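You operate a simulated robot arm through the tools that you are given. There is no shell and no other tool. Be economical: measure what you need, move in short steps, check, and stop when the job is done.

You run a simulated robot arm. Do the job below in one go: nothing can be reset, and whatever is moved stays where it is left.

TASK
Put one of the steel cups from the top of the low table in the done tray. Count the red tape rolls on the top of the low table, then put as many of the white packets from the top of the low table on the top of the wooden table. Take the cardboard tube from the top of the low table and put it on the roll table. Take the small coil on the top of the wooden table and put it away on the grey shelf of the coil rack. Close the strip cabinet drawer. Open the sheet cabinet drawer. Any order will do. Set down upright: steel cup, small coil.

It is judged by the outcome, as a careful person would: the job done as asked, and still so three seconds after it is handed in. It fails if anything else is knocked over, pushed out of place, dropped, spilled or broken. Flat cloth is picked up by pressing the open fingertips on it (5 to 10 N) and closing them slowly along it; thin cloth reads only 2 to 8 mm in the jaws.

THE ROBOT
A 7-joint arm with a fingered hand on a trunk, on a base that drives. Base frame: it is fixed to the floor where the robot stands at the start and does not move with it; the origin is under the middle of the robot, x ahead of it, y to its left, z up; the surface under the hand at the start is at about z = 660. Lengths are in mm, angles in degrees, forces in N, time in s.
Its first joint turns from -166.0 to 166.0 degrees. Places, roughly: cardboard tube (5x5x15 cm) [900, 1300, 700]; done tray (23x19 cm) [1380, -4000, 800]; grey shelf of the coil rack [-4000, -3500, 800]; red tape roll (10x10x3 cm) [900, -100, 700]; red tape roll (5x5x3 cm) [800, 100, 700]; roll table [-2200, 1500, 800]; sheet cabinet drawer [-4400, 1100, 600]; small coil [250, -4000, 750]; steel cup (6x6x7 cm) [600, 0, 700]; strip cabinet drawer [-6400, 1800, 600]; top of the wooden table [800, -3900, 800]; white packet [500, 250, 750]. Payload 4 kg.
The tool frame sits at the grasp point between the pads (the TCP): z along the fingers, y along the line on which they close. The tips reach 30 mm beyond it. The gripper opens to 104 mm. The gripper's body begins 35 mm behind the TCP. The gripper is a hand of 4 fingers: y runs from the thumb to the fingers, the wrist lies at [-15, -113, -190] in the tool frame, and closing takes about 1.5 s.
Orientation is that of the tool frame in the base frame, as a unit quaternion [x, y, z, w]. With the fingers straight down and the wrist toward the robot, the tool's x, y and z point along [0, 1, 0], [1, 0, 0] and [0, 0, -1] of the base frame.

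THE INTERFACE
- The arm moves only by the tool jog_arm. Its argument "targets" is a list that holds one entry, the list of rows, each a list of 7 numbers: the shift along the tool's x, y, z in mm, then the turn, a rotation vector about the tool's x, y, z in rad, then the finger opening in mm, from 0 to 104. In form: [[[dx, dy, dz, ax, ay, az, claw], ...]]. A call has 1 to 20 rows; each row is the pose to reach, as a shift and turn from the pose commanded when the call began, along the tool's axes at that moment. A row lasts 0.2 s, in which the tool goes at most 50 mm and 8.6 degrees; a call with a longer step from one row to the next is refused whole, and so is a gripper value outside its range. A pose out of reach is approached as far as the arm can. The call stops where the force on the tool passes 40 N (or 10 N more than at its start, if that is more) or the arm is blocked; 0.2 s more then pass. Each finger travels about 153 mm/s and halts on what it meets, pressing with about 26 N; the grip force reading is that of the motor and also rises with nothing between the fingers. The clock runs only during rows and for 0.2 s after the last one: add rows that repeat a pose to give the fingers time. It gives the time, the measured TCP pose, the force on the tool (base axes), the opening and the grip force at its end, in the units of the frame above (readings bear some noise), with the torque about the TCP (base axes, N m) and any sound that the robot's microphone picked up.
- Cameras (640 x 400 px; columns grow to the right, rows downward): "scene" is now at [313.9, 176.5, 1209.4]; the picture's right is [-0.29, -0.96, 0.00], its down [-0.71, 0.22, -0.67] and it looks along [0.64, -0.20, -0.74] (base axes); focal length 237 px, centre (320, 200). "wrist" rides on the gripper at [61, -92, -130] in the tool frame; the picture's right is [-0.81, 0.28, -0.52], its down [-0.53, -0.71, 0.46] and it looks along [-0.24, 0.64, 0.73] (tool axes); focal length 275 px, centre (320, 200).
- snapshot(camera): a new picture of that camera. It takes no simulated time.
- roll_base(legs): drives the robot by 1 to 6 legs, each [ahead, left, turn to the left] in mm, mm and degrees, along the robot's own axes; the way and the turn of a leg run together, so that a leg with both is an arc; at most 1500 mm and 180 degrees a leg. The arm and the cameras ride along, it lands a little off, and it stops where it bumps. It gives what a move gives.
- set_grasp(shape): the hand has 4 fingers and takes this shape, open, in about a second: jaw (thumb against the fingers, like two jaws); tri (thumb and two fingers); tip (a fingertip pinch); poke (one finger out to press); point (the index stretched); flat (the hand flat); cup (the hand cupped); fist (a fist). The gripper value then closes the fingers along that shape, each until it touches; the sizes above hold for jaw. It gives what a move gives, with no picture.
- aim_head(pan, tilt): turns the head with the scene camera to pan (to the left, within 143 degrees either way) and tilt (down, from -29 to 69), counted from straight ahead of the robot. It gives what a move gives.
- locate(camera, pixels): there is no depth. For up to 12 entries [column, row, z] of the newest picture of that camera ("zoom" is the newest enlarged one), the place [x, y] in the base frame at which the ray of that pixel passes the height z, good to about 2 mm. It takes no simulated time.
- inspect(camera, box): a new picture of the part [left, top, right, bottom] of that camera's present view, enlarged. It takes no simulated time.
- hand_in(): hands the job in; it is judged then, once.

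Keep the steps short. Do not move on a guess: measure, check each grasp and each placing, and mend mistakes. In all there are 124 turns and 126 pictures (those below and enlarged ones count). Leave the gripper open and the arm clear of the work at the hand-in unless told otherwise, and finish with a single line.

The tools are called after ">>>" as name(argument=value, ...) on one line, values as JSON. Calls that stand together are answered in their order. jog_arm: Moves the arm, as the interface text tells. Its arguments: {"type":"object","properties":{"targets":{"type":"array","items":{"type":"array","items":{"type":"array","items":{"type":"number"}}}}},"required":["targets"]} The other tools are called the same way: set_grasp (shape) gives the hand a shape; roll_base (legs) drives the base; aim_head (pan, tilt) turns the head that bears the scene camera; snapshot (camera) takes a picture; locate (camera, pixels) gives the place at which the rays of pixels pass given heights; inspect (camera, box) takes an enlarged picture of a part of a camera's view; hand_in () hands the job in.

At the start:

```text
time_s: 0.0
tool_pos: [735.9, 19.2, 974.3]
ee_rot: [0.707, 0.707, 0.0, 0.0]
force: [0.6, 0.8, 0.0]
ft_torque: [-0.01, 0.02, -0.02]
opening: 103.5
grip_force: 0.0
shape: jaw
robot x, y, heading: [-3.0, 0.3, 0.1]
head pan, tilt: [-17.0, 48.1]
```

scene: 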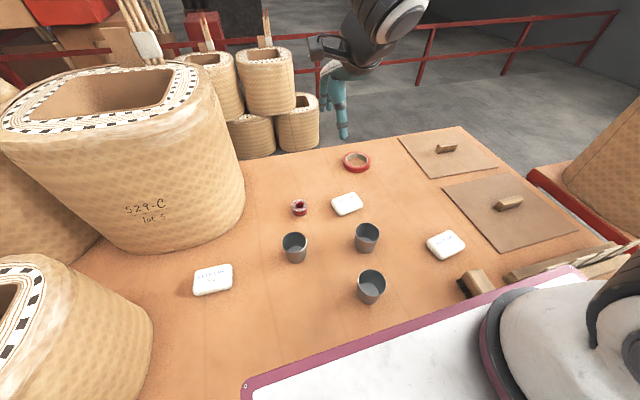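
wrist: 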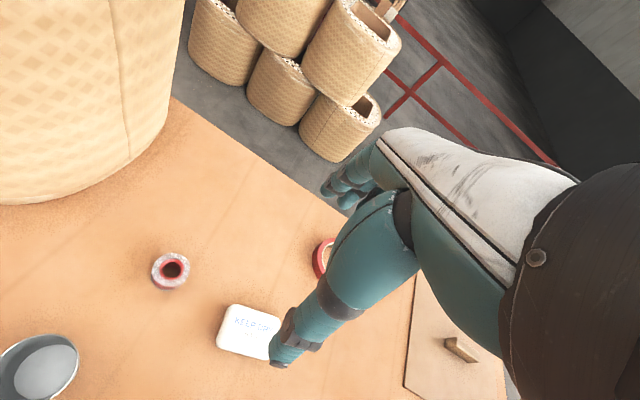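

I see three cups, three white packets and two red tape rolls. The big coils may hide more, so I'll pan left to see the rest of the low table.

>>> aim_head(pan=45, tilt=35)

>>> snapshot(camera="scene")

>>> aim_head(pan=-50, tilt=40)

>>> snapshot(camera="scene")

```text
time_s: 1.3
tool_pos: [736.2, 19.1, 973.8]
ee_rot: [0.707, 0.707, 0.0, 0.0]
force: [0.2, -0.1, 0.4]
ft_torque: [-0.01, 0.02, -0.01]
opening: 103.6
grip_force: 0.0
shape: jaw
robot x, y, heading: [-2.2, 0.8, -0.0]
head pan, tilt: [45.0, 35.0]
```

```text
123 pictures are left
```

scene: 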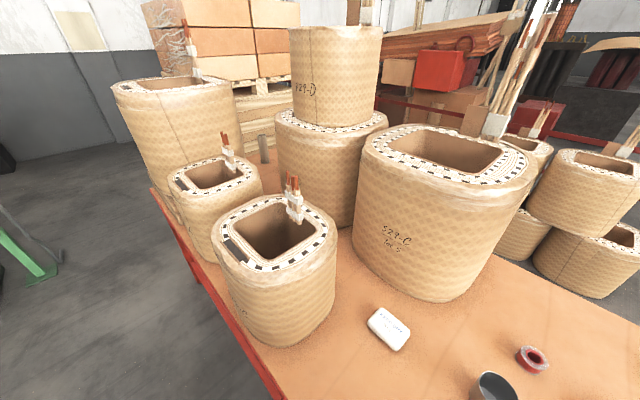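

```text
time_s: 3.0
tool_pos: [736.7, 20.4, 976.0]
ee_rot: [0.707, 0.707, 0.0, 0.001]
force: [0.6, 0.6, 0.2]
ft_torque: [-0.01, -0.02, 0.01]
opening: 103.6
grip_force: 0.1
shape: jaw
robot x, y, heading: [1.6, -1.0, -0.2]
head pan, tilt: [-50.0, 40.0]
```

```text
122 pictures are left
```

scene: 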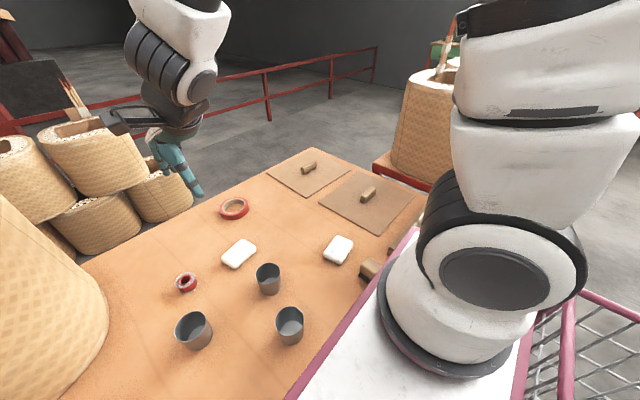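

The cardboard tube is probably the grey upright at (263,148) in the left view, behind the small coils. I'll locate the cups and packets on the table in this view, then look down at the robot's deck.

>>> locate(camera="scene", pixels=[[238, 253, 680], [338, 249, 680], [268, 268, 730], [290, 315, 730], [194, 324, 730], [233, 208, 675], [186, 282, 675], [270, 292, 660], [291, 342, 660], [370, 270, 660], [388, 325, 660], [305, 400, 660]])

>>> aim_head(pan=-20, tilt=69)

>>> snapshot(camera="scene")

>>> aim_head(pan=120, tilt=30)

>>> snapshot(camera="scene")

>>> aim_head(pan=-130, tilt=20)

>>> snapshot(camera="scene")

```text
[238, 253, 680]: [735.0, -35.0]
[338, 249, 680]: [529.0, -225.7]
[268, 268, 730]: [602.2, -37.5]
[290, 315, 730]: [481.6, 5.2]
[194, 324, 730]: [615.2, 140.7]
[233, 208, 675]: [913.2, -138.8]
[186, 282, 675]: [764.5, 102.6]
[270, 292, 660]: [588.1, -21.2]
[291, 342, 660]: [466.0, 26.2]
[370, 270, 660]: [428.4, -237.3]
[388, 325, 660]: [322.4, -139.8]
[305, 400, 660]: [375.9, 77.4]
```

```text
time_s: 4.0
tool_pos: [736.8, 19.4, 975.7]
ee_rot: [0.707, 0.707, 0.0, 0.0]
force: [-0.5, -0.3, 0.1]
ft_torque: [0.02, 0.01, 0.0]
opening: 103.4
grip_force: 0.0
shape: jaw
robot x, y, heading: [-0.7, -2.6, 0.1]
head pan, tilt: [-20.0, 68.8]
```

```text
121 pictures are left
```

scene: 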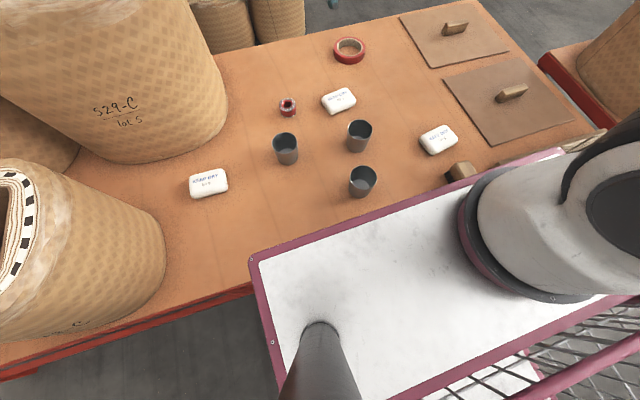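

```text
time_s: 6.2
tool_pos: [735.6, 20.5, 975.0]
ee_rot: [0.707, 0.707, 0.0, 0.0]
force: [-1.0, -0.6, 0.4]
ft_torque: [0.03, -0.03, 0.0]
opening: 103.6
grip_force: 0.1
shape: jaw
robot x, y, heading: [1.9, 2.5, 0.0]
head pan, tilt: [120.0, 30.0]
```

```text
120 pictures are left
```

scene: 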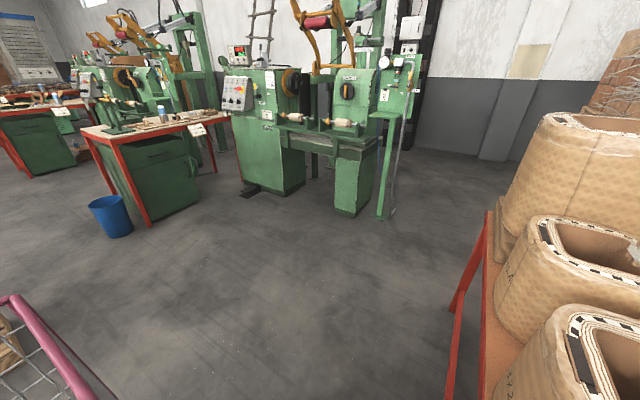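

```text
time_s: 9.7
tool_pos: [735.9, 19.1, 974.7]
ee_rot: [0.707, 0.708, 0.0, -0.001]
force: [0.3, -0.3, -0.4]
ft_torque: [-0.02, 0.0, 0.02]
opening: 103.7
grip_force: 0.1
shape: jaw
robot x, y, heading: [1.0, -0.7, -0.1]
head pan, tilt: [-130.0, 20.0]
```

```text
119 pictures are left
```

scene: 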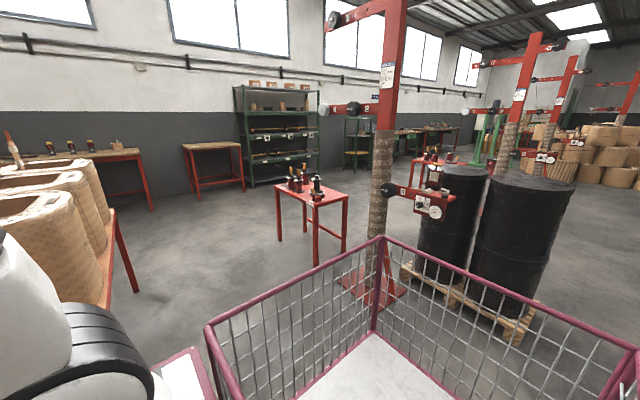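

The robot is a cart with a deck in front and a mesh basket behind. A red post stands behind its right rear, and a coil table is to its right. I'll locate obstacle points on the floor in this view, then look straight right and back-left.

>>> locate(camera="scene", pixels=[[340, 283, 0], [375, 310, 0], [405, 290, 0], [136, 290, 0], [316, 265, 0], [281, 238, 0], [520, 343, 0], [402, 270, 0], [152, 208, 0], [196, 200, 0], [206, 326, 900], [376, 238, 900]])

>>> aim_head(pan=-90, tilt=25)

>>> snapshot(camera="scene")

>>> aim_head(pan=143, tilt=35)

>>> snapshot(camera="scene")

>>> aim_head(pan=-143, tilt=55)

>>> snapshot(camera="scene")

```text
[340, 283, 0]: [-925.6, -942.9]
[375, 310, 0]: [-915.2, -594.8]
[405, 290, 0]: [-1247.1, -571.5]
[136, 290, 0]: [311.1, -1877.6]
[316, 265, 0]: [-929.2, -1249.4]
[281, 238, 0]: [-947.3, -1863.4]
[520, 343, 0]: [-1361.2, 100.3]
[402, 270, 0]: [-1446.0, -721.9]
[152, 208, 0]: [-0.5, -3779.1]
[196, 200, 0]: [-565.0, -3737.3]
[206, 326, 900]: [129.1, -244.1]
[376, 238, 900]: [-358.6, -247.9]
```

```text
time_s: 10.8
tool_pos: [736.9, 20.0, 975.0]
ee_rot: [0.707, 0.707, 0.0, 0.0]
force: [-0.2, -0.4, 0.6]
ft_torque: [-0.02, -0.01, -0.01]
opening: 103.6
grip_force: 0.0
shape: jaw
robot x, y, heading: [-1.5, 0.8, -0.2]
head pan, tilt: [-90.0, 25.0]
```

```text
118 pictures are left
```

scene: 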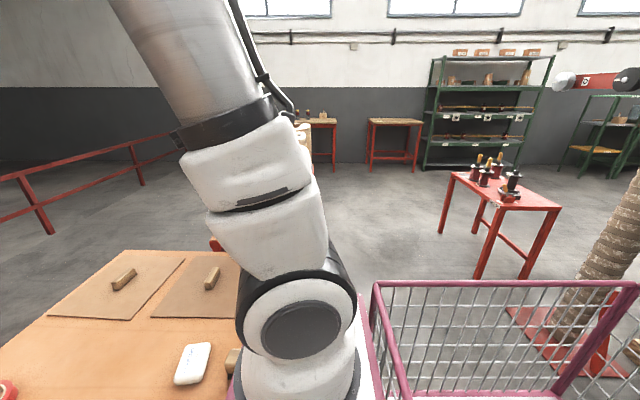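

```text
time_s: 14.1
tool_pos: [737.3, 19.4, 975.6]
ee_rot: [0.707, 0.707, 0.001, 0.0]
force: [0.2, 0.3, 0.5]
ft_torque: [0.0, 0.02, 0.03]
opening: 103.4
grip_force: 0.0
shape: jaw
robot x, y, heading: [1.3, 5.6, -0.1]
head pan, tilt: [143.0, 35.0]
```

```text
117 pictures are left
```

scene: 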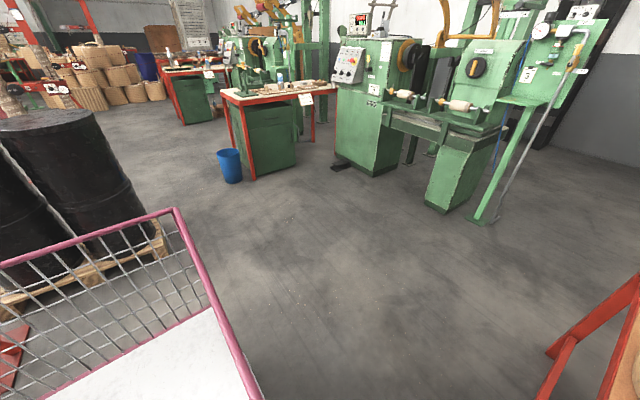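

```text
time_s: 18.0
tool_pos: [735.9, 18.6, 975.0]
ee_rot: [0.707, 0.707, 0.0, -0.001]
force: [-0.1, 0.4, -0.3]
ft_torque: [0.01, -0.01, -0.01]
opening: 103.4
grip_force: 0.1
shape: jaw
robot x, y, heading: [-0.2, -0.8, 0.4]
head pan, tilt: [-143.0, 55.0]
```

```text
116 pictures are left
```

scene: 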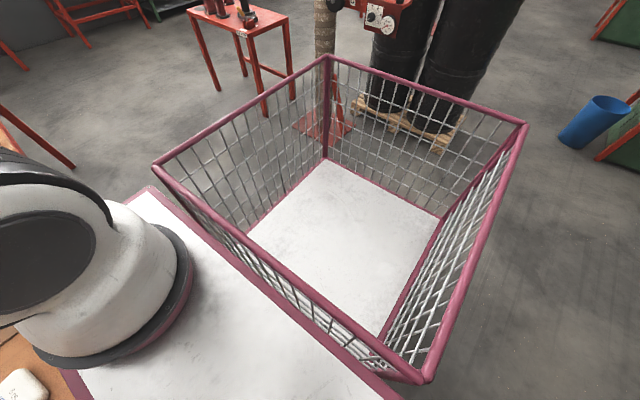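

The floor layout is clear: the corridor to the right runs between the tables (x > 300) and the red post and red table (x < -900). I'll take a closer look at the cups to get an accurate centre.

>>> aim_head(pan=-10, tilt=60)

>>> inspect(camera="scene", box=[160, 50, 480, 250])

```text
time_s: 20.2
tool_pos: [736.0, 19.1, 974.5]
ee_rot: [0.707, 0.707, 0.0, 0.001]
force: [-0.8, 0.6, 0.6]
ft_torque: [0.03, 0.01, 0.01]
opening: 103.5
grip_force: 0.0
shape: jaw
robot x, y, heading: [-0.1, -0.2, 0.1]
head pan, tilt: [-10.0, 60.0]
```

```text
2.00 times, centred on (320, 150) of scene
```

zoom: 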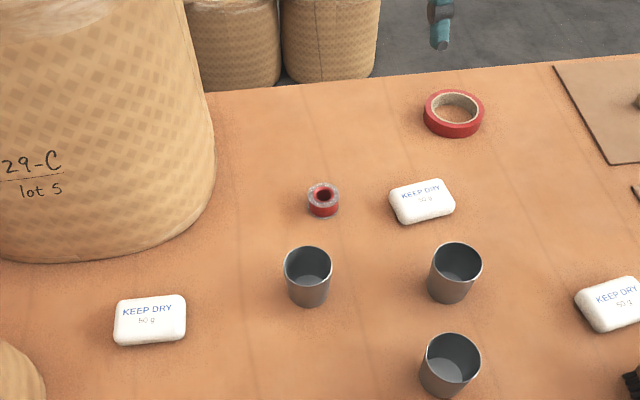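

>>> locate(camera="zoom", pixels=[[308, 265, 730], [285, 265, 730], [331, 265, 730], [457, 264, 730], [422, 200, 685], [150, 318, 685], [612, 303, 685], [117, 340, 660], [184, 340, 660], [184, 297, 685], [117, 302, 685], [390, 190, 685]])

>>> locate(camera="zoom", pixels=[[308, 300, 660], [450, 185, 685], [455, 210, 685], [399, 222, 660], [455, 212, 660], [322, 200, 675]])

```text
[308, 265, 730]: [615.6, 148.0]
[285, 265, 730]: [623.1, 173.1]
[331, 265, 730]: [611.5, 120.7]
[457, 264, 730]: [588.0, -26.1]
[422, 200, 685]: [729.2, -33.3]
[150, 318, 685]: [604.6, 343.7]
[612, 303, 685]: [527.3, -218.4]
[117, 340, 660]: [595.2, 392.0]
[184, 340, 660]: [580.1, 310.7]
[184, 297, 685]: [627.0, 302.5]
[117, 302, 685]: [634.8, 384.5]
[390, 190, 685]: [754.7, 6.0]
```

```text
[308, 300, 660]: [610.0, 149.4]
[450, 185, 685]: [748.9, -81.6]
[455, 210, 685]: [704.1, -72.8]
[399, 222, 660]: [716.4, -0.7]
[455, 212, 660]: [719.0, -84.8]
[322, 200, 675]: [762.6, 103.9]
```

Cup A's rim centre is at (616,148). I'll move the open hand above it at z≈800 and look.

>>> jog_arm(targets=[[[32, -30, 0, 0, 0, 0, 104], [64, -60, 0, 0, 0, 0, 104], [97, -90, 0, 0, 0, 0, 104], [129, -120, 0, 0, 0, 0, 104], [129, -120, 45, 0, 0, 0, 104], [129, -120, 90, 0, 0, 0, 104], [129, -120, 135, 0, 0, 0, 104], [129, -120, 165, 0, 0, 0, 104]]])

>>> snapshot(camera="wrist")

>>> snapshot(camera="scene")

```text
time_s: 22.0
tool_pos: [613.5, 151.1, 808.0]
ee_rot: [0.706, 0.708, 0.0, -0.001]
force: [-0.6, 0.1, -0.9]
ft_torque: [-0.05, 0.01, -0.01]
opening: 103.7
grip_force: 0.0
shape: jaw
robot x, y, heading: [1.5, 1.5, 0.1]
head pan, tilt: [-10.0, 60.0]
```

```text
114 pictures are left
```

wrist: 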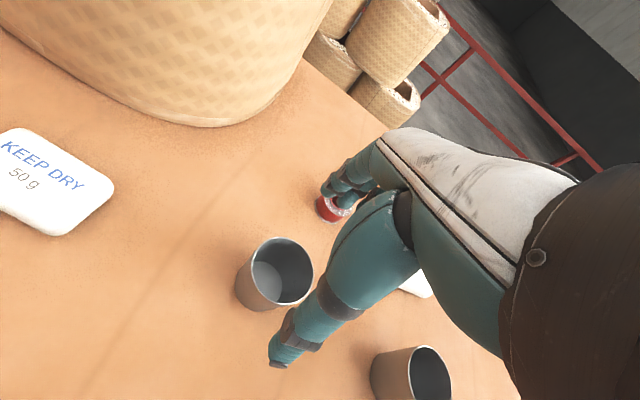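

```text
113 pictures are left
```

scene: 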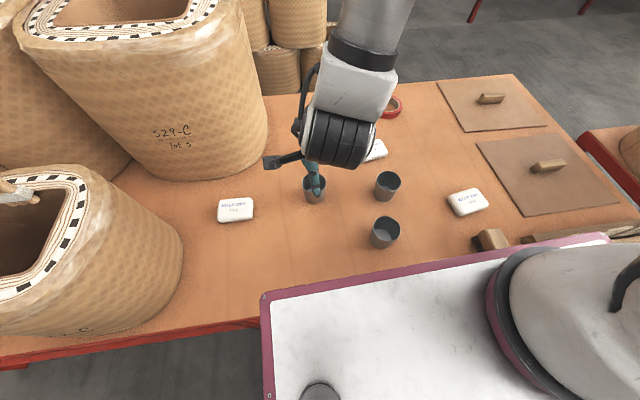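

>>> locate(camera="wrist", pixels=[[280, 272, 730], [258, 242, 730], [313, 270, 730], [262, 300, 660]])

```text
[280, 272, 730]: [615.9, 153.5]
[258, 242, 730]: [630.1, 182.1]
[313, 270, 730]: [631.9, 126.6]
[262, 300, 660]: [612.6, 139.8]
```

The wrist view puts the cup at (615,152), under the hand. I'll descend to z≈706 and close.

>>> jog_arm(targets=[[[0, 0, 30, 0, 0, 0, 104], [0, 0, 60, 0, 0, 0, 104], [0, 0, 85, 0, 0, 0, 104], [0, 0, 102, 0, 0, 0, 104], [0, 0, 102, 0, 0, 0, 104], [0, 0, 102, 0, 0, 0, 70], [0, 0, 102, 0, 0, 0, 40], [0, 0, 102, 0, 0, 0, 40], [0, 0, 102, 0, 0, 0, 40], [0, 0, 102, 0, 0, 0, 40], [0, 0, 102, 0, 0, 0, 40], [0, 0, 102, 0, 0, 0, 40]]])

>>> snapshot(camera="wrist")

```text
time_s: 24.6
tool_pos: [614.6, 148.7, 706.7]
ee_rot: [0.707, 0.707, 0.0, 0.0]
force: [0.4, 0.2, -0.5]
ft_torque: [0.0, -0.02, -0.01]
opening: 45.2
grip_force: 25.8
shape: jaw
robot x, y, heading: [-1.9, -0.0, -0.0]
head pan, tilt: [-10.0, 60.0]
```

```text
112 pictures are left
```

wrist: 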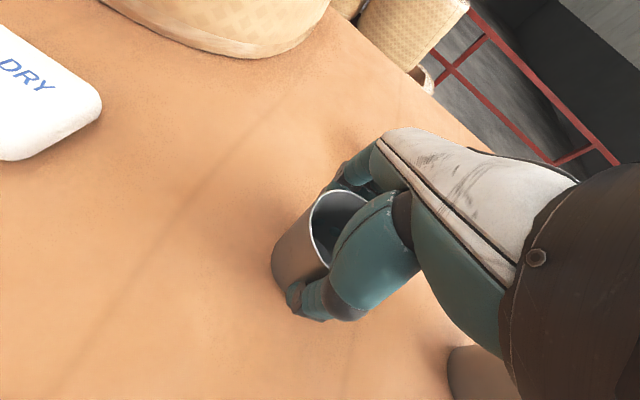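

The grip reads 26 N at 45 mm on the tapered cup. I'll lift and check.

>>> jog_arm(targets=[[[0, 0, -20, 0, 0, 0, 35], [0, 0, -50, 0, 0, 0, 35], [0, 0, -95, 0, 0, 0, 35], [0, 0, -140, 0, 0, 0, 35], [0, 0, -185, 0, 0, 0, 35], [0, 0, -230, 0, 0, 0, 35], [0, 0, -260, 0, 0, 0, 35]]])

>>> snapshot(camera="wrist")

```text
time_s: 26.2
tool_pos: [615.7, 150.6, 964.9]
ee_rot: [0.707, 0.707, 0.0, -0.001]
force: [0.0, 0.4, -0.6]
ft_torque: [-0.02, 0.06, -0.02]
opening: 45.1
grip_force: 26.1
shape: jaw
robot x, y, heading: [-0.9, 0.0, 0.2]
head pan, tilt: [-10.0, 60.0]
```

```text
111 pictures are left
```

wrist: 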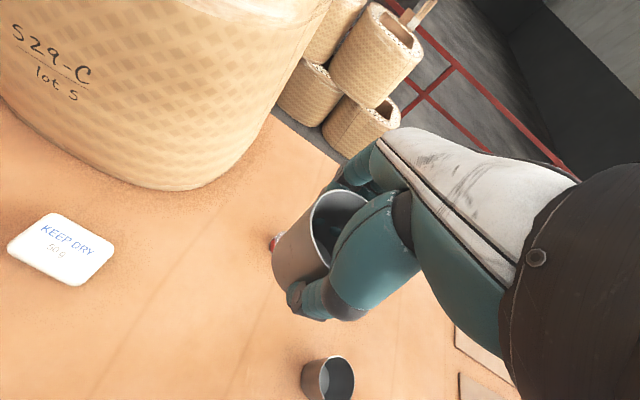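

The cup is held well. I'll pull the hand closer to the robot, and look at the basket corners to work out the cart's footprint before driving.

>>> jog_arm(targets=[[[0, -45, 0, 0, 0, 0, 35], [0, -90, 0, 0, 0, 0, 35], [0, -135, 0, 0, 0, 0, 35], [0, -180, 0, 0, 0, 0, 35], [0, -220, 0, 0, 0, 0, 35]]])

>>> aim_head(pan=-143, tilt=55)

>>> snapshot(camera="scene")

>>> locate(camera="scene", pixels=[[527, 124, 900], [325, 56, 900], [422, 382, 900], [155, 166, 900], [527, 124, 800], [325, 56, 800], [422, 382, 800], [155, 166, 800], [325, 158, 700], [440, 215, 700], [296, 128, 0], [350, 135, 0]])

```text
time_s: 27.4
tool_pos: [472.0, 142.4, 987.9]
ee_rot: [0.791, 0.612, -0.008, -0.007]
force: [-0.2, -0.2, 0.1]
ft_torque: [0.02, 0.03, 0.01]
opening: 44.7
grip_force: 26.0
shape: jaw
out of reach, approached as far as the arm can: row 2, 3, 4, 5
robot x, y, heading: [-1.9, -1.0, -0.1]
head pan, tilt: [-10.0, 60.0]
stopped in row 5: the arm was blocked; the commanded pose is now the measured one
```

```text
time_s: 29.6
tool_pos: [470.4, 138.3, 985.2]
ee_rot: [0.791, 0.611, -0.011, -0.004]
force: [0.4, -0.2, -0.3]
ft_torque: [0.02, -0.01, 0.03]
opening: 44.9
grip_force: 25.7
shape: jaw
robot x, y, heading: [-2.4, -1.5, -0.2]
head pan, tilt: [-143.0, 55.0]
```

```text
110 pictures are left
```

scene: 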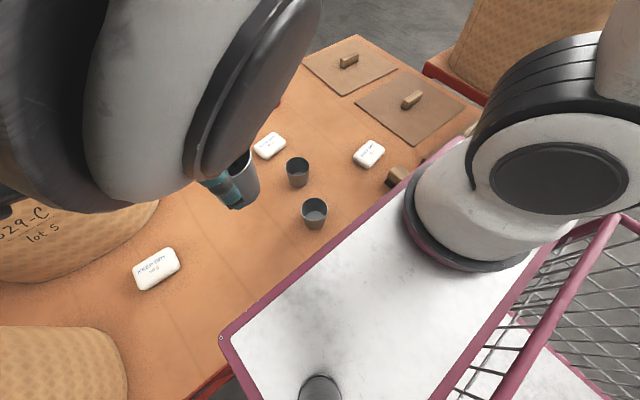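

```text
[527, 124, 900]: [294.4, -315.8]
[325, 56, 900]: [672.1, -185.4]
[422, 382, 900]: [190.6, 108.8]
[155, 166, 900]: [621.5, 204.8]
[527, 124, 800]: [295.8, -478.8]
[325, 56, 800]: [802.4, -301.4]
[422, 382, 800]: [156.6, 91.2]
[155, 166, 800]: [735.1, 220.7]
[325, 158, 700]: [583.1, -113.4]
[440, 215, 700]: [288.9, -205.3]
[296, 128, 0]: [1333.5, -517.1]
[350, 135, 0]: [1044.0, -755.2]
```

The elbow came up against the head mast on the left and blocked the arm and the view. I'll move the hand right, in front of the arm base, and restore the yaw.

>>> jog_arm(targets=[[[-15, 30, 0, 0, 0, -0.03, 35], [-50, 55, 0, 0, 0, -0.06, 35], [-88, 75, 0, 0, 0, -0.1, 35], [-125, 95, 0, 0, 0, -0.14, 35], [-162, 113, 0, 0, 0, -0.18, 35], [-200, 131, 0, 0, 0, -0.22, 35], [-237, 150, 0, 0, 0, -0.256, 35], [-273, 168, 0, 0, 0, -0.256, 35], [-304, 183, 0, 0, 0, -0.256, 35]]])

>>> aim_head(pan=-143, tilt=55)

>>> snapshot(camera="scene")

>>> locate(camera="scene", pixels=[[527, 124, 900], [325, 56, 900], [422, 382, 900], [155, 166, 900], [527, 124, 800], [325, 56, 800], [422, 382, 800], [155, 166, 800], [325, 158, 700], [440, 215, 700], [296, 128, 0], [350, 135, 0]])

```text
time_s: 31.6
tool_pos: [606.7, -220.0, 1006.9]
ee_rot: [0.703, 0.711, -0.009, -0.007]
force: [0.4, -0.2, -0.5]
ft_torque: [0.02, -0.02, 0.01]
opening: 44.8
grip_force: 25.6
shape: jaw
out of reach, approached as far as the arm can: row 1, 2, 3, 4, 5, 6, 7, 8, 9
robot x, y, heading: [-0.9, 1.4, -0.2]
head pan, tilt: [-143.0, 55.0]
```

```text
time_s: 32.2
tool_pos: [605.8, -220.7, 1007.6]
ee_rot: [0.704, 0.71, -0.008, -0.008]
force: [0.5, -0.5, 0.4]
ft_torque: [-0.02, -0.01, 0.0]
opening: 44.7
grip_force: 26.1
shape: jaw
robot x, y, heading: [0.1, 1.9, -0.2]
head pan, tilt: [-143.0, 55.0]
```

```text
109 pictures are left
```

scene: 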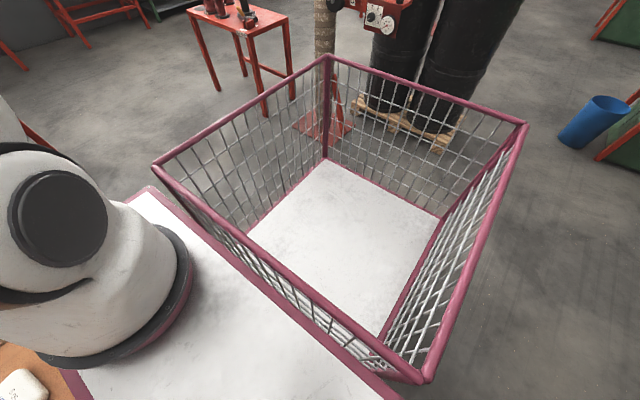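

```text
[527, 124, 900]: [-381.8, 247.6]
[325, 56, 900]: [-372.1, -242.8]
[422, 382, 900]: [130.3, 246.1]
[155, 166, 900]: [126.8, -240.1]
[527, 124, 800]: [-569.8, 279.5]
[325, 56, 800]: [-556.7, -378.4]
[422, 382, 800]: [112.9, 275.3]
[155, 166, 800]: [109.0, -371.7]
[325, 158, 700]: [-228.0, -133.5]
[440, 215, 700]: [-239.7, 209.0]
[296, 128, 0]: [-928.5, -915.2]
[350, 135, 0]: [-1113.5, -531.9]
```

At z=900 the basket comes out symmetric, so the cart spans about x ±380 and y ±250. I'll back up 400 mm and look to the right before sliding sideways.

>>> roll_base(legs=[[-400, 0, 0]])

>>> aim_head(pan=-95, tilt=35)

>>> snapshot(camera="scene")

```text
time_s: 34.7
tool_pos: [200.6, -229.7, 1006.6]
ee_rot: [0.711, 0.703, -0.008, -0.007]
force: [0.5, -0.3, -0.6]
ft_torque: [0.03, 0.0, -0.03]
opening: 44.5
grip_force: 25.8
shape: jaw
robot x, y, heading: [-397.5, 2.0, -1.0]
head pan, tilt: [-143.0, 55.0]
```

```text
time_s: 35.8
tool_pos: [200.9, -227.9, 1007.9]
ee_rot: [0.71, 0.704, -0.008, -0.009]
force: [-1.5, 0.4, 0.3]
ft_torque: [0.03, -0.03, -0.01]
opening: 44.7
grip_force: 25.9
shape: jaw
robot x, y, heading: [-403.5, 1.4, -1.1]
head pan, tilt: [-95.0, 35.0]
```

```text
108 pictures are left
```

scene: 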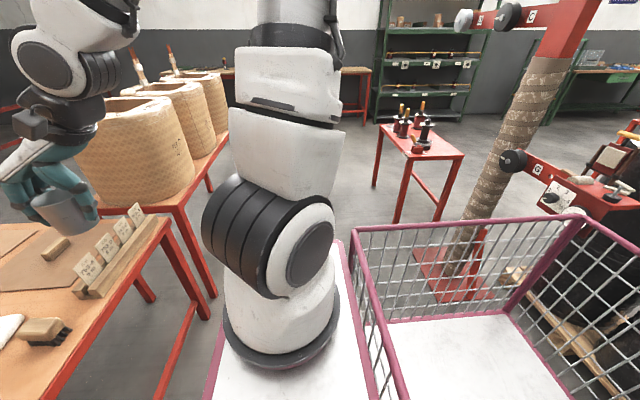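

>>> locate(camera="scene", pixels=[[168, 220, 660], [120, 300, 660], [205, 318, 0], [215, 296, 0], [180, 206, 660], [228, 140, 660], [375, 186, 0], [396, 222, 0], [437, 222, 0], [440, 300, 0], [520, 165, 1200], [415, 255, 0]])

```text
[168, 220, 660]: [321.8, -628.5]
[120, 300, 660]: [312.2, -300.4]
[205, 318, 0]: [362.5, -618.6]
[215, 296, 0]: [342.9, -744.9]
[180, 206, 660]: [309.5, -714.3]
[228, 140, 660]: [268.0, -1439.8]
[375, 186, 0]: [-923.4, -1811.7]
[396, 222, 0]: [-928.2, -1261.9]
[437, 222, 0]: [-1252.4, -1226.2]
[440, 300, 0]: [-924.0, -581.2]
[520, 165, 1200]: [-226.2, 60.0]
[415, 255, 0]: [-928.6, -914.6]
```

The corridor is clear: tables at x ≥ 268, post and red table at x ≤ -920, cart at [-780,-20]. I'll slide right 2600 mm, drifting back 40 mm, and then look.

>>> roll_base(legs=[[-40, -100, 1.1], [0, -1200, 0], [0, -1200, 0]])

>>> aim_head(pan=-80, tilt=20)

>>> snapshot(camera="scene")

```text
time_s: 48.3
tool_pos: [256.4, -2669.5, 1007.3]
ee_rot: [0.683, 0.73, -0.008, -0.007]
force: [0.5, 0.8, -0.2]
ft_torque: [0.02, 0.06, 0.02]
opening: 44.9
grip_force: 26.5
shape: jaw
robot x, y, heading: [-358.1, -2481.6, 3.0]
head pan, tilt: [-95.0, 35.0]
```

```text
time_s: 49.1
tool_pos: [255.9, -2669.7, 1006.2]
ee_rot: [0.684, 0.73, -0.008, -0.008]
force: [-0.1, -0.1, 0.2]
ft_torque: [0.01, 0.02, -0.02]
opening: 44.7
grip_force: 25.5
shape: jaw
robot x, y, heading: [-364.1, -2480.5, 3.3]
head pan, tilt: [-80.0, 20.0]
```

```text
107 pictures are left
```

scene: 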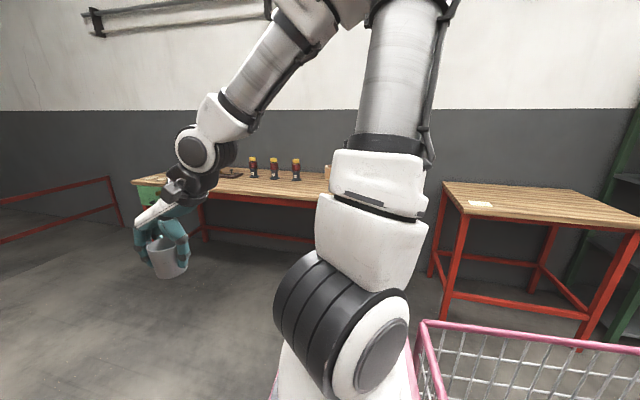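

>>> locate(camera="scene", pixels=[[280, 202, 760], [140, 184, 760], [447, 183, 760], [452, 203, 760], [205, 240, 0], [443, 315, 0], [430, 275, 0], [120, 228, 0], [150, 190, 780], [330, 178, 780]])

>>> inspect(camera="scene", box=[110, 130, 350, 230])

```text
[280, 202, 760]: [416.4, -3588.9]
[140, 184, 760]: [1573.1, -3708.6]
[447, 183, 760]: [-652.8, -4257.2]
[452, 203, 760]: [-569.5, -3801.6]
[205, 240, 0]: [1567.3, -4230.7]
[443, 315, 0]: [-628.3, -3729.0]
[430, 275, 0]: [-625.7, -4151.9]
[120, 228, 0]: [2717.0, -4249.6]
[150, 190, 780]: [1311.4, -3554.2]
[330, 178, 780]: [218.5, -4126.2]
```

```text
2.67 times, centred on (230, 180) of scene
```

zoom: 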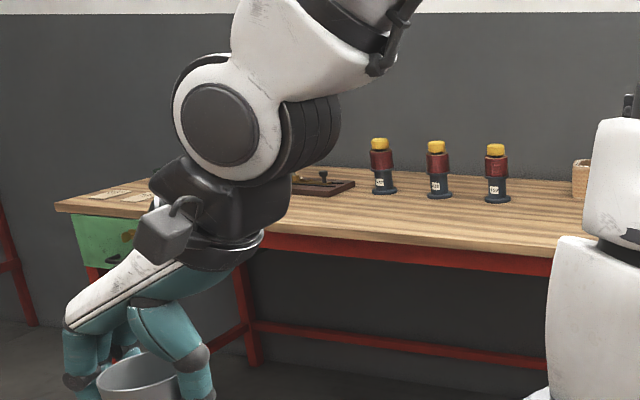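

The wooden table's front edge is at y≈-3600 and it spans x 0 to 1570. I'll turn right to face it and slide left toward the done tray end.

>>> roll_base(legs=[[0, 0, -93], [0, 850, 0], [200, 750, 0]])

>>> aim_head(pan=-5, tilt=30)

>>> snapshot(camera="scene")

```text
time_s: 61.4
tool_pos: [1024.5, -3304.6, 1008.4]
ee_rot: [1.0, 0.007, 0.0, -0.011]
force: [0.4, -1.2, -0.5]
ft_torque: [0.0, 0.0, -0.02]
opening: 44.3
grip_force: 25.8
shape: jaw
robot x, y, heading: [1245.9, -2701.6, -89.7]
head pan, tilt: [-80.0, 20.0]
```

```text
time_s: 62.8
tool_pos: [1024.9, -3304.0, 1007.1]
ee_rot: [1.0, 0.006, 0.0, -0.012]
force: [-0.7, -0.4, 0.0]
ft_torque: [-0.02, -0.01, 0.05]
opening: 44.2
grip_force: 25.9
shape: jaw
robot x, y, heading: [1244.1, -2699.3, -89.7]
head pan, tilt: [-5.0, 30.0]
```

```text
105 pictures are left
```

scene: 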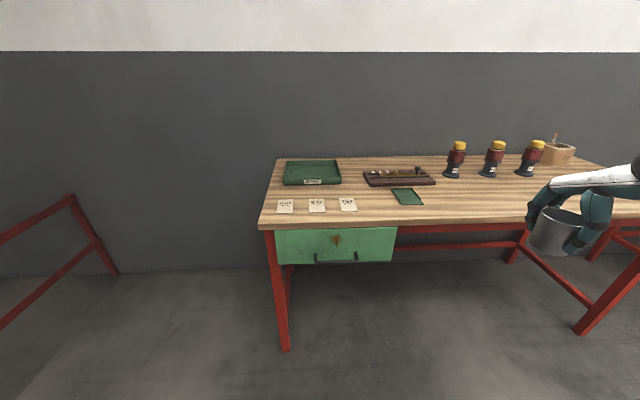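

>>> roll_base(legs=[[390, 150, 0]])

>>> aim_head(pan=-10, tilt=45)

>>> snapshot(camera="scene")

```text
time_s: 65.4
tool_pos: [1162.6, -3691.4, 1005.6]
ee_rot: [1.0, -0.001, 0.0, -0.011]
force: [-0.3, 0.3, -0.1]
ft_torque: [0.02, -0.01, -0.01]
opening: 44.3
grip_force: 26.4
shape: jaw
robot x, y, heading: [1384.4, -3085.6, -90.4]
head pan, tilt: [-5.0, 30.0]
```

```text
time_s: 66.2
tool_pos: [1162.6, -3691.6, 1006.6]
ee_rot: [1.0, -0.001, 0.0, -0.011]
force: [0.5, 0.3, -1.2]
ft_torque: [-0.01, -0.01, -0.02]
opening: 44.1
grip_force: 26.3
shape: jaw
robot x, y, heading: [1393.4, -3088.7, -90.7]
head pan, tilt: [-10.0, 45.0]
```

```text
104 pictures are left
```

scene: 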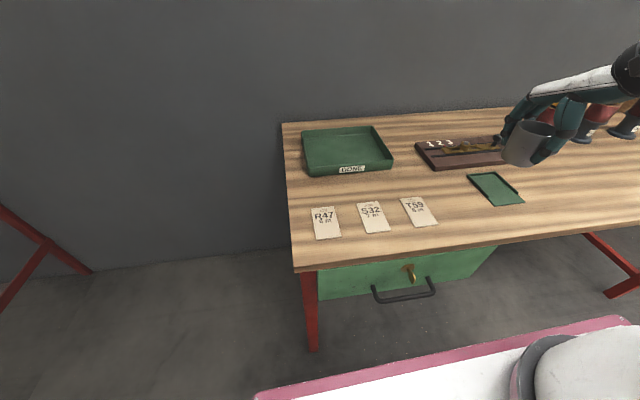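

The tray marked DONE is at (345,150). I'll find its height from its known 230 mm width.

>>> locate(camera="scene", pixels=[[302, 131, 800], [380, 126, 800], [394, 158, 800], [309, 167, 800], [302, 131, 760], [380, 126, 760], [394, 158, 760], [309, 167, 760], [346, 150, 760], [346, 150, 740], [294, 270, 760], [640, 232, 760]])

>>> inspect(camera="scene", box=[270, 90, 430, 190])

```text
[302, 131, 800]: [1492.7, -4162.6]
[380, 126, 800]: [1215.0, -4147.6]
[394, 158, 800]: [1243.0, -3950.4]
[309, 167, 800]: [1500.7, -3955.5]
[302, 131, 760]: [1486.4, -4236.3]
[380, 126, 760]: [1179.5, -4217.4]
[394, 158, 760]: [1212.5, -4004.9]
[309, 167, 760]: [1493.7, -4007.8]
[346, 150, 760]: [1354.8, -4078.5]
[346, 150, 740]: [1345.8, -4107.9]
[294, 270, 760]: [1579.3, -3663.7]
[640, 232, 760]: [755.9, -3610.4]
```

```text
4.00 times, centred on (350, 140) of scene
```

zoom: 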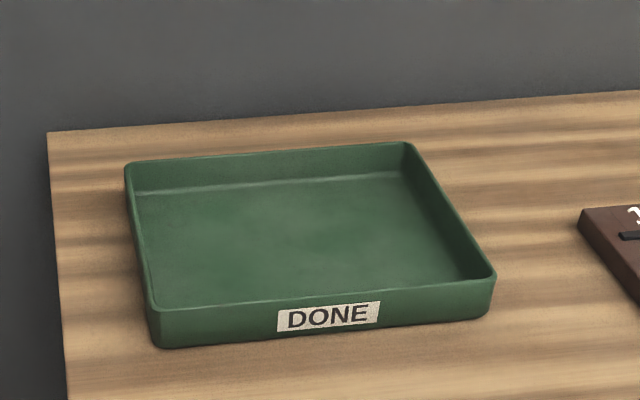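

The tray rim is at z≈828, the table top at about 800, and the tray centre at about (1384,-4010). I'll move the cup above the tray and level the hand, which is tilted 1.3°.

>>> jog_arm(targets=[[[24, 35, 7, -0.005, 0, 0, 35], [48, 70, 14, -0.01, 0, 0, 35], [73, 105, 21, -0.015, 0, 0, 35], [98, 139, 28, -0.022, 0, 0, 35], [122, 174, 35, -0.022, 0, 0, 35], [147, 209, 42, -0.022, 0, 0, 35], [172, 244, 50, -0.022, 0, 0, 35], [196, 278, 58, -0.022, 0, 0, 35], [221, 313, 67, -0.022, 0, 0, 35], [221, 313, 67, -0.022, 0, 0, 35]]])

>>> snapshot(camera="scene")

>>> snapshot(camera="wrist")

```text
time_s: 68.4
tool_pos: [1384.4, -4000.4, 934.0]
ee_rot: [1.0, -0.001, 0.0, 0.0]
force: [-0.1, 0.2, -0.3]
ft_torque: [0.01, 0.01, 0.04]
opening: 43.7
grip_force: 26.7
shape: jaw
out of reach, approached as far as the arm can: row 4
robot x, y, heading: [1390.0, -3089.8, -90.5]
head pan, tilt: [-10.0, 45.0]
```

```text
102 pictures are left
```

scene: 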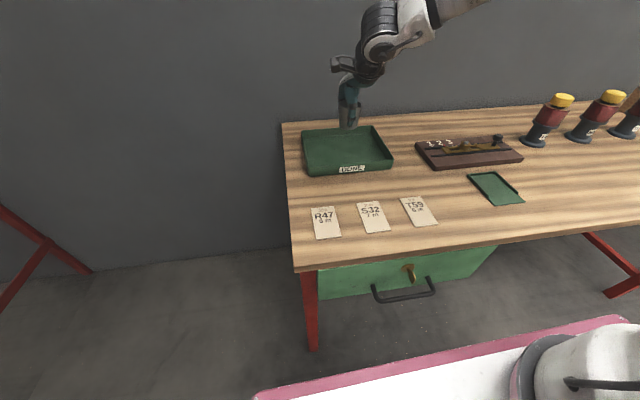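

```text
101 pictures are left
```

wrist: 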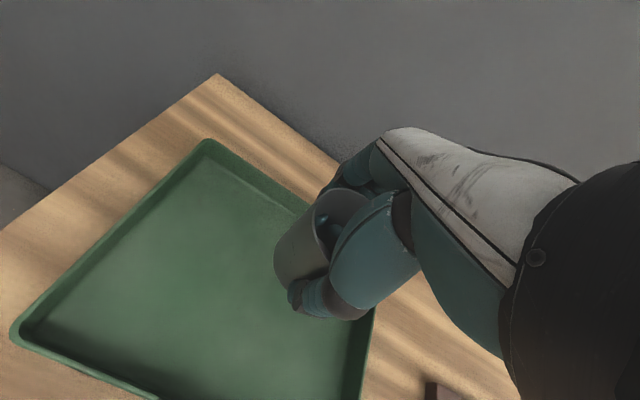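

>>> locate(camera="wrist", pixels=[[208, 142, 828], [14, 328, 828], [305, 208, 828], [200, 160, 803], [170, 395, 803], [218, 75, 800]])

```text
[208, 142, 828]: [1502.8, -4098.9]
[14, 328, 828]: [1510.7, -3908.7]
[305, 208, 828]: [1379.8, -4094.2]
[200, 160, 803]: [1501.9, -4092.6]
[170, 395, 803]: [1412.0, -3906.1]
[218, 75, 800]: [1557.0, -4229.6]
```

The wrist view agrees: the tray spans y -4099 to -3909 and x 1275 to 1505. I'll lower in small steps to z≈856 and read the force.

>>> jog_arm(targets=[[[2, 2, 30, 0, 0, 0, 35], [2, 2, 55, 0, 0, 0, 35], [2, 2, 68, 0, 0, 0, 35], [2, 2, 74, 0, 0, 0, 35], [2, 2, 78, 0, 0, 0, 35], [2, 2, 78, 0, 0, 0, 35]]])

>>> inspect(camera="scene", box=[270, 90, 430, 190])

```text
time_s: 69.8
tool_pos: [1386.3, -4003.2, 856.8]
ee_rot: [1.0, -0.001, 0.0, -0.001]
force: [-0.3, -0.2, -1.2]
ft_torque: [-0.01, 0.02, 0.01]
opening: 43.7
grip_force: 26.4
shape: jaw
robot x, y, heading: [1390.0, -3087.6, -90.5]
head pan, tilt: [-10.0, 45.0]
```

```text
4.00 times, centred on (350, 140) of scene
```

zoom: 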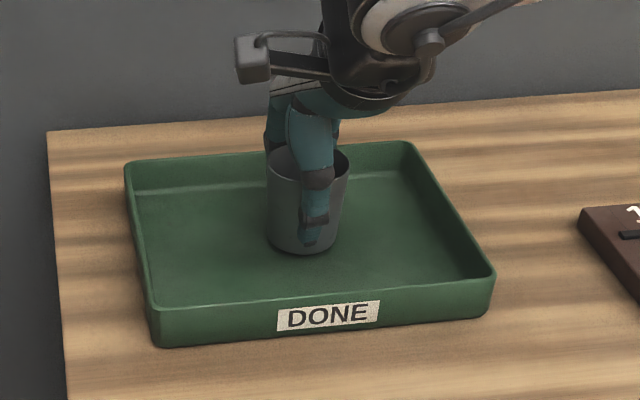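

>>> jog_arm(targets=[[[0, 0, 2, 0, 0, 0, 35], [0, 0, 4, 0, 0, 0, 35], [0, 0, 5, 0, 0, 0, 35], [0, 0, 5, 0, 0, 0, 35]]])

```text
time_s: 70.8
tool_pos: [1386.0, -4003.0, 852.0]
ee_rot: [1.0, -0.001, 0.0, 0.0]
force: [0.4, -0.3, 3.2]
ft_torque: [-0.14, -0.05, 0.01]
opening: 43.6
grip_force: 25.9
shape: jaw
robot x, y, heading: [1389.1, -3087.0, -90.9]
head pan, tilt: [-10.0, 45.0]
```

The force is 3.2 N and the cup has just touched. I'll press 1 mm more, open gently and lift clear.

>>> jog_arm(targets=[[[0, 0, 1, 0, 0, 0, 40], [0, 0, 1, 0, 0, 0, 50], [0, 0, 1, 0, 0, 0, 60], [0, 0, 1, 0, 0, 0, 70], [0, 0, 1, 0, 0, 0, 80], [0, 0, 1, 0, 0, 0, 80], [0, 0, 1, 0, 0, 0, 80], [0, 0, -20, 0, 0, 0, 80], [0, 0, -50, 0, 0, 0, 80], [0, 0, -95, 0, 0, 0, 80], [0, -30, -130, 0, 0, 0, 80], [0, -75, -150, 0, 0, 0, 80]]])

>>> inspect(camera="scene", box=[270, 50, 590, 250])

```text
time_s: 73.4
tool_pos: [1387.4, -3928.6, 1000.8]
ee_rot: [1.0, -0.001, 0.0, -0.001]
force: [-0.3, -0.1, 0.9]
ft_torque: [0.01, -0.03, 0.02]
opening: 80.0
grip_force: 0.0
shape: jaw
robot x, y, heading: [1389.3, -3092.0, -90.7]
head pan, tilt: [-10.0, 45.0]
```

```text
2.00 times, centred on (430, 150) of scene
```

zoom: 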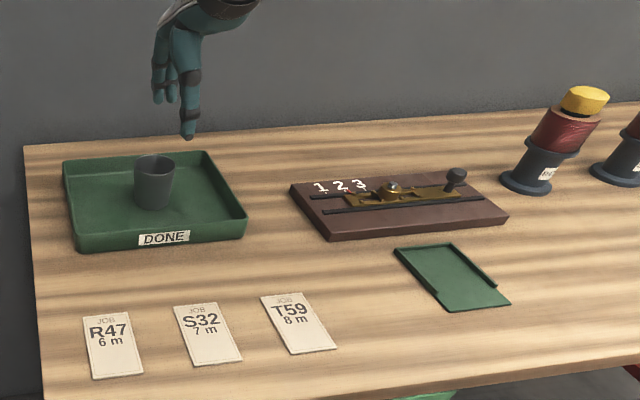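

The cup stands upright in the tray. Next is the small coil on this same table, so I'll retract the hand and slide right.

>>> jog_arm(targets=[[[-35, -35, 0, 0, 0, 0, 80], [-70, -70, 0, 0, 0, 0, 90], [-105, -105, 0, 0, 0, 0, 104], [-140, -140, 0, 0, 0, 0, 104], [-170, -175, 0, 0, 0, 0, 104], [-200, -205, 0, 0, 0, 0, 104]]])

>>> roll_base(legs=[[0, -800, 0.8]])

>>> aim_head(pan=-25, tilt=42)

>>> snapshot(camera="scene")

```text
time_s: 74.8
tool_pos: [1190.4, -3724.0, 1003.7]
ee_rot: [1.0, 0.001, 0.0, 0.001]
force: [-0.2, -0.3, 0.0]
ft_torque: [0.0, 0.03, 0.04]
opening: 103.8
grip_force: 0.2
shape: jaw
robot x, y, heading: [1390.4, -3088.4, -90.7]
head pan, tilt: [-10.0, 45.0]
```

```text
time_s: 79.0
tool_pos: [411.2, -3722.4, 1002.4]
ee_rot: [1.0, 0.004, 0.0, 0.0]
force: [0.5, 0.0, -0.7]
ft_torque: [0.01, 0.02, -0.02]
opening: 103.8
grip_force: 0.0
shape: jaw
robot x, y, heading: [605.4, -3083.3, -90.1]
head pan, tilt: [-10.0, 45.0]
```

```text
time_s: 79.8
tool_pos: [411.4, -3721.4, 1003.3]
ee_rot: [1.0, 0.004, 0.0, 0.0]
force: [0.3, 0.2, 0.2]
ft_torque: [0.02, 0.0, -0.02]
opening: 103.6
grip_force: 0.0
shape: jaw
robot x, y, heading: [604.8, -3082.3, -90.0]
head pan, tilt: [-25.0, 42.0]
```

```text
98 pictures are left
```

scene: 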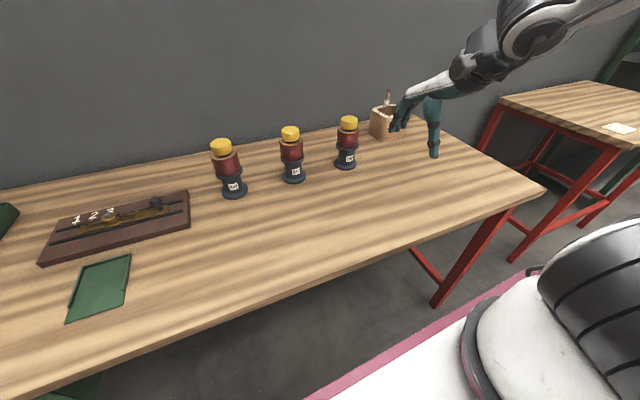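

>>> inspect(camera="scene", box=[330, 70, 450, 170])

>>> snapshot(camera="wrist")

```text
4.00 times, centred on (390, 120) of scene
```

zoom: 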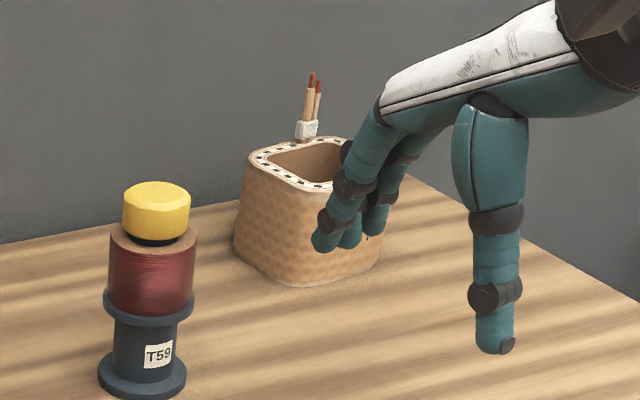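

```text
96 pictures are left
```

wrist: 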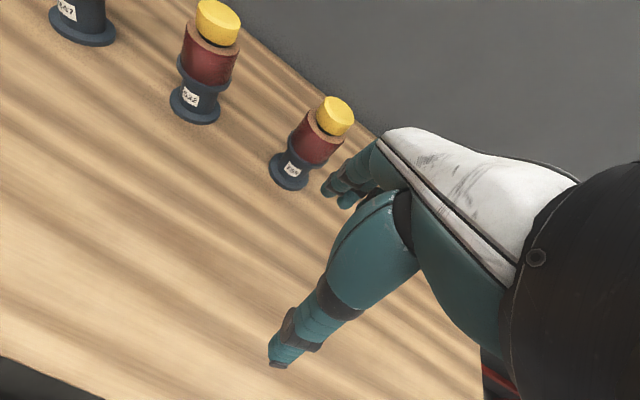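

The hand half hides the coil. I'll slide right 250 mm to see it better.

>>> roll_base(legs=[[0, -250, 0]])

>>> snapshot(camera="scene")

>>> inspect(camera="scene", box=[240, 60, 400, 160])

```text
time_s: 81.6
tool_pos: [165.6, -3720.4, 1002.6]
ee_rot: [1.0, 0.003, 0.0, 0.001]
force: [-0.2, 0.0, 0.5]
ft_torque: [0.01, -0.01, 0.0]
opening: 103.7
grip_force: 0.0
shape: jaw
robot x, y, heading: [362.0, -3081.2, -90.2]
head pan, tilt: [-25.0, 42.0]
```

```text
95 pictures are left
```

scene: 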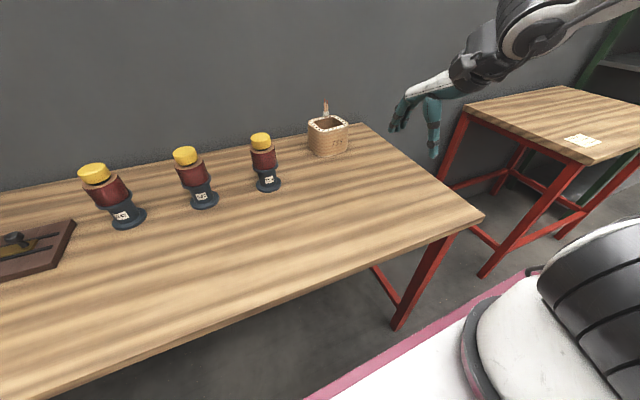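

```text
4.00 times, centred on (320, 110) of scene
```

zoom: 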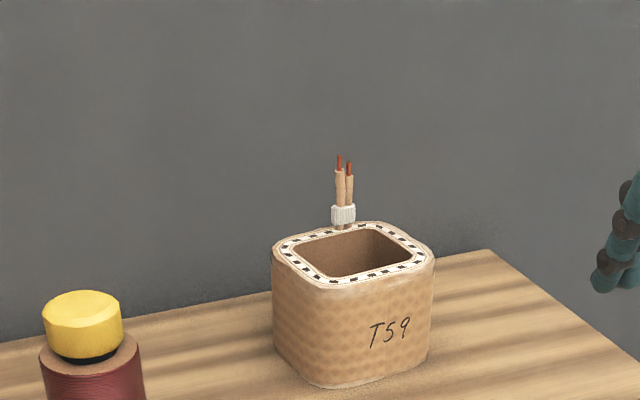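

>>> locate(camera="zoom", pixels=[[322, 385, 800], [430, 350, 800], [277, 345, 800], [325, 284, 880], [325, 284, 900], [435, 258, 880], [435, 258, 900], [272, 250, 880], [272, 250, 900], [362, 222, 880], [362, 222, 900], [355, 252, 900]])

```text
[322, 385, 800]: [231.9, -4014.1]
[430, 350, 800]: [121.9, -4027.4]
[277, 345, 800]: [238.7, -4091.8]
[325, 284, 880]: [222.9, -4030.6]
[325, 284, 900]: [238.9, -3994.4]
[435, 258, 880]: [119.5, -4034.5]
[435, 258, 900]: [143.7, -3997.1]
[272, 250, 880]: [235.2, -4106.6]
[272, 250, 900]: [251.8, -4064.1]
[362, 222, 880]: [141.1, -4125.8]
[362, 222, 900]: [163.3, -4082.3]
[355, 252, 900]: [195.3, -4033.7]
```

The coil's rim is at z≈887, so it is about 88 mm tall, with leads sticking up at its back. It is roughly 100 mm wide, so I'll measure it from above with the wrist camera.

>>> jog_arm(targets=[[[-3, 45, -5, 0, 0, 0, 104], [-6, 90, -10, 0, 0, 0, 104], [-9, 135, -15, 0, 0, 0, 104], [-12, 180, -20, 0, 0, 0, 104], [-16, 220, -27, 0, 0, 0, 104], [-16, 240, -27, 0, 0, 0, 104]]])

>>> snapshot(camera="wrist")

```text
time_s: 83.0
tool_pos: [150.3, -3963.1, 1027.8]
ee_rot: [1.0, 0.003, 0.0, 0.0]
force: [0.3, -0.4, 0.7]
ft_torque: [-0.03, 0.01, -0.01]
opening: 103.9
grip_force: 0.1
shape: jaw
robot x, y, heading: [361.1, -3081.0, -90.3]
head pan, tilt: [-25.0, 42.0]
```

```text
93 pictures are left
```

wrist: 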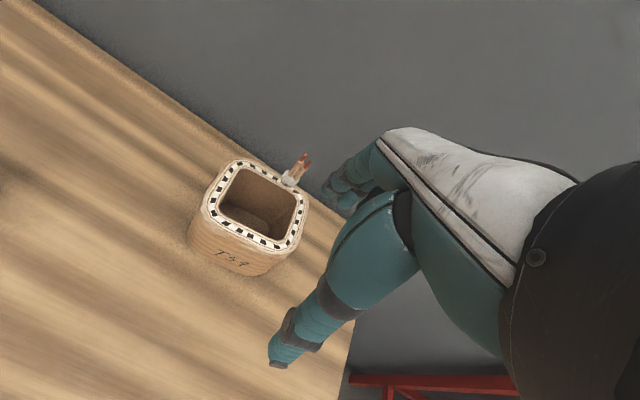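

>>> inspect(camera="wrist", box=[170, 130, 330, 290])

```text
2.50 times, centred on (250, 210) of wrist
```

zoom: 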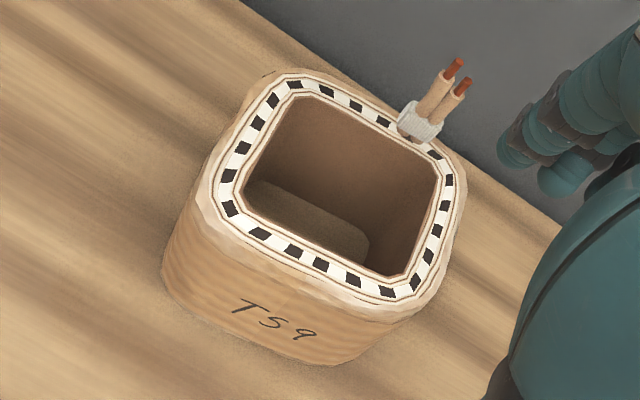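

>>> locate(camera="zoom", pixels=[[270, 72, 887], [460, 160, 887], [415, 310, 887], [203, 200, 887], [372, 108, 887], [300, 262, 887], [232, 135, 887], [450, 235, 887], [418, 125, 890], [290, 97, 887], [442, 172, 887], [248, 195, 887]])

>>> locate(camera="zoom", pixels=[[398, 278, 887], [165, 275, 800], [335, 365, 800], [245, 330, 800]])

```text
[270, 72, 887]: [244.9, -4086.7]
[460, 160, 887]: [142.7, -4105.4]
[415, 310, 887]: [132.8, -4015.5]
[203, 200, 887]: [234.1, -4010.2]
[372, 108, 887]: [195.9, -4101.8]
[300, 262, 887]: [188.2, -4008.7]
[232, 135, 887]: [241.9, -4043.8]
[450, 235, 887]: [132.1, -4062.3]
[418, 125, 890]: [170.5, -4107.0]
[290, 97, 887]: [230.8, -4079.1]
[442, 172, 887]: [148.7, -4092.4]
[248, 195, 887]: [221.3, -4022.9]
```

```text
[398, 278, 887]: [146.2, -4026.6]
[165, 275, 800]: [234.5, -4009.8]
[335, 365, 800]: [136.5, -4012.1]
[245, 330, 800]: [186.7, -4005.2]
```

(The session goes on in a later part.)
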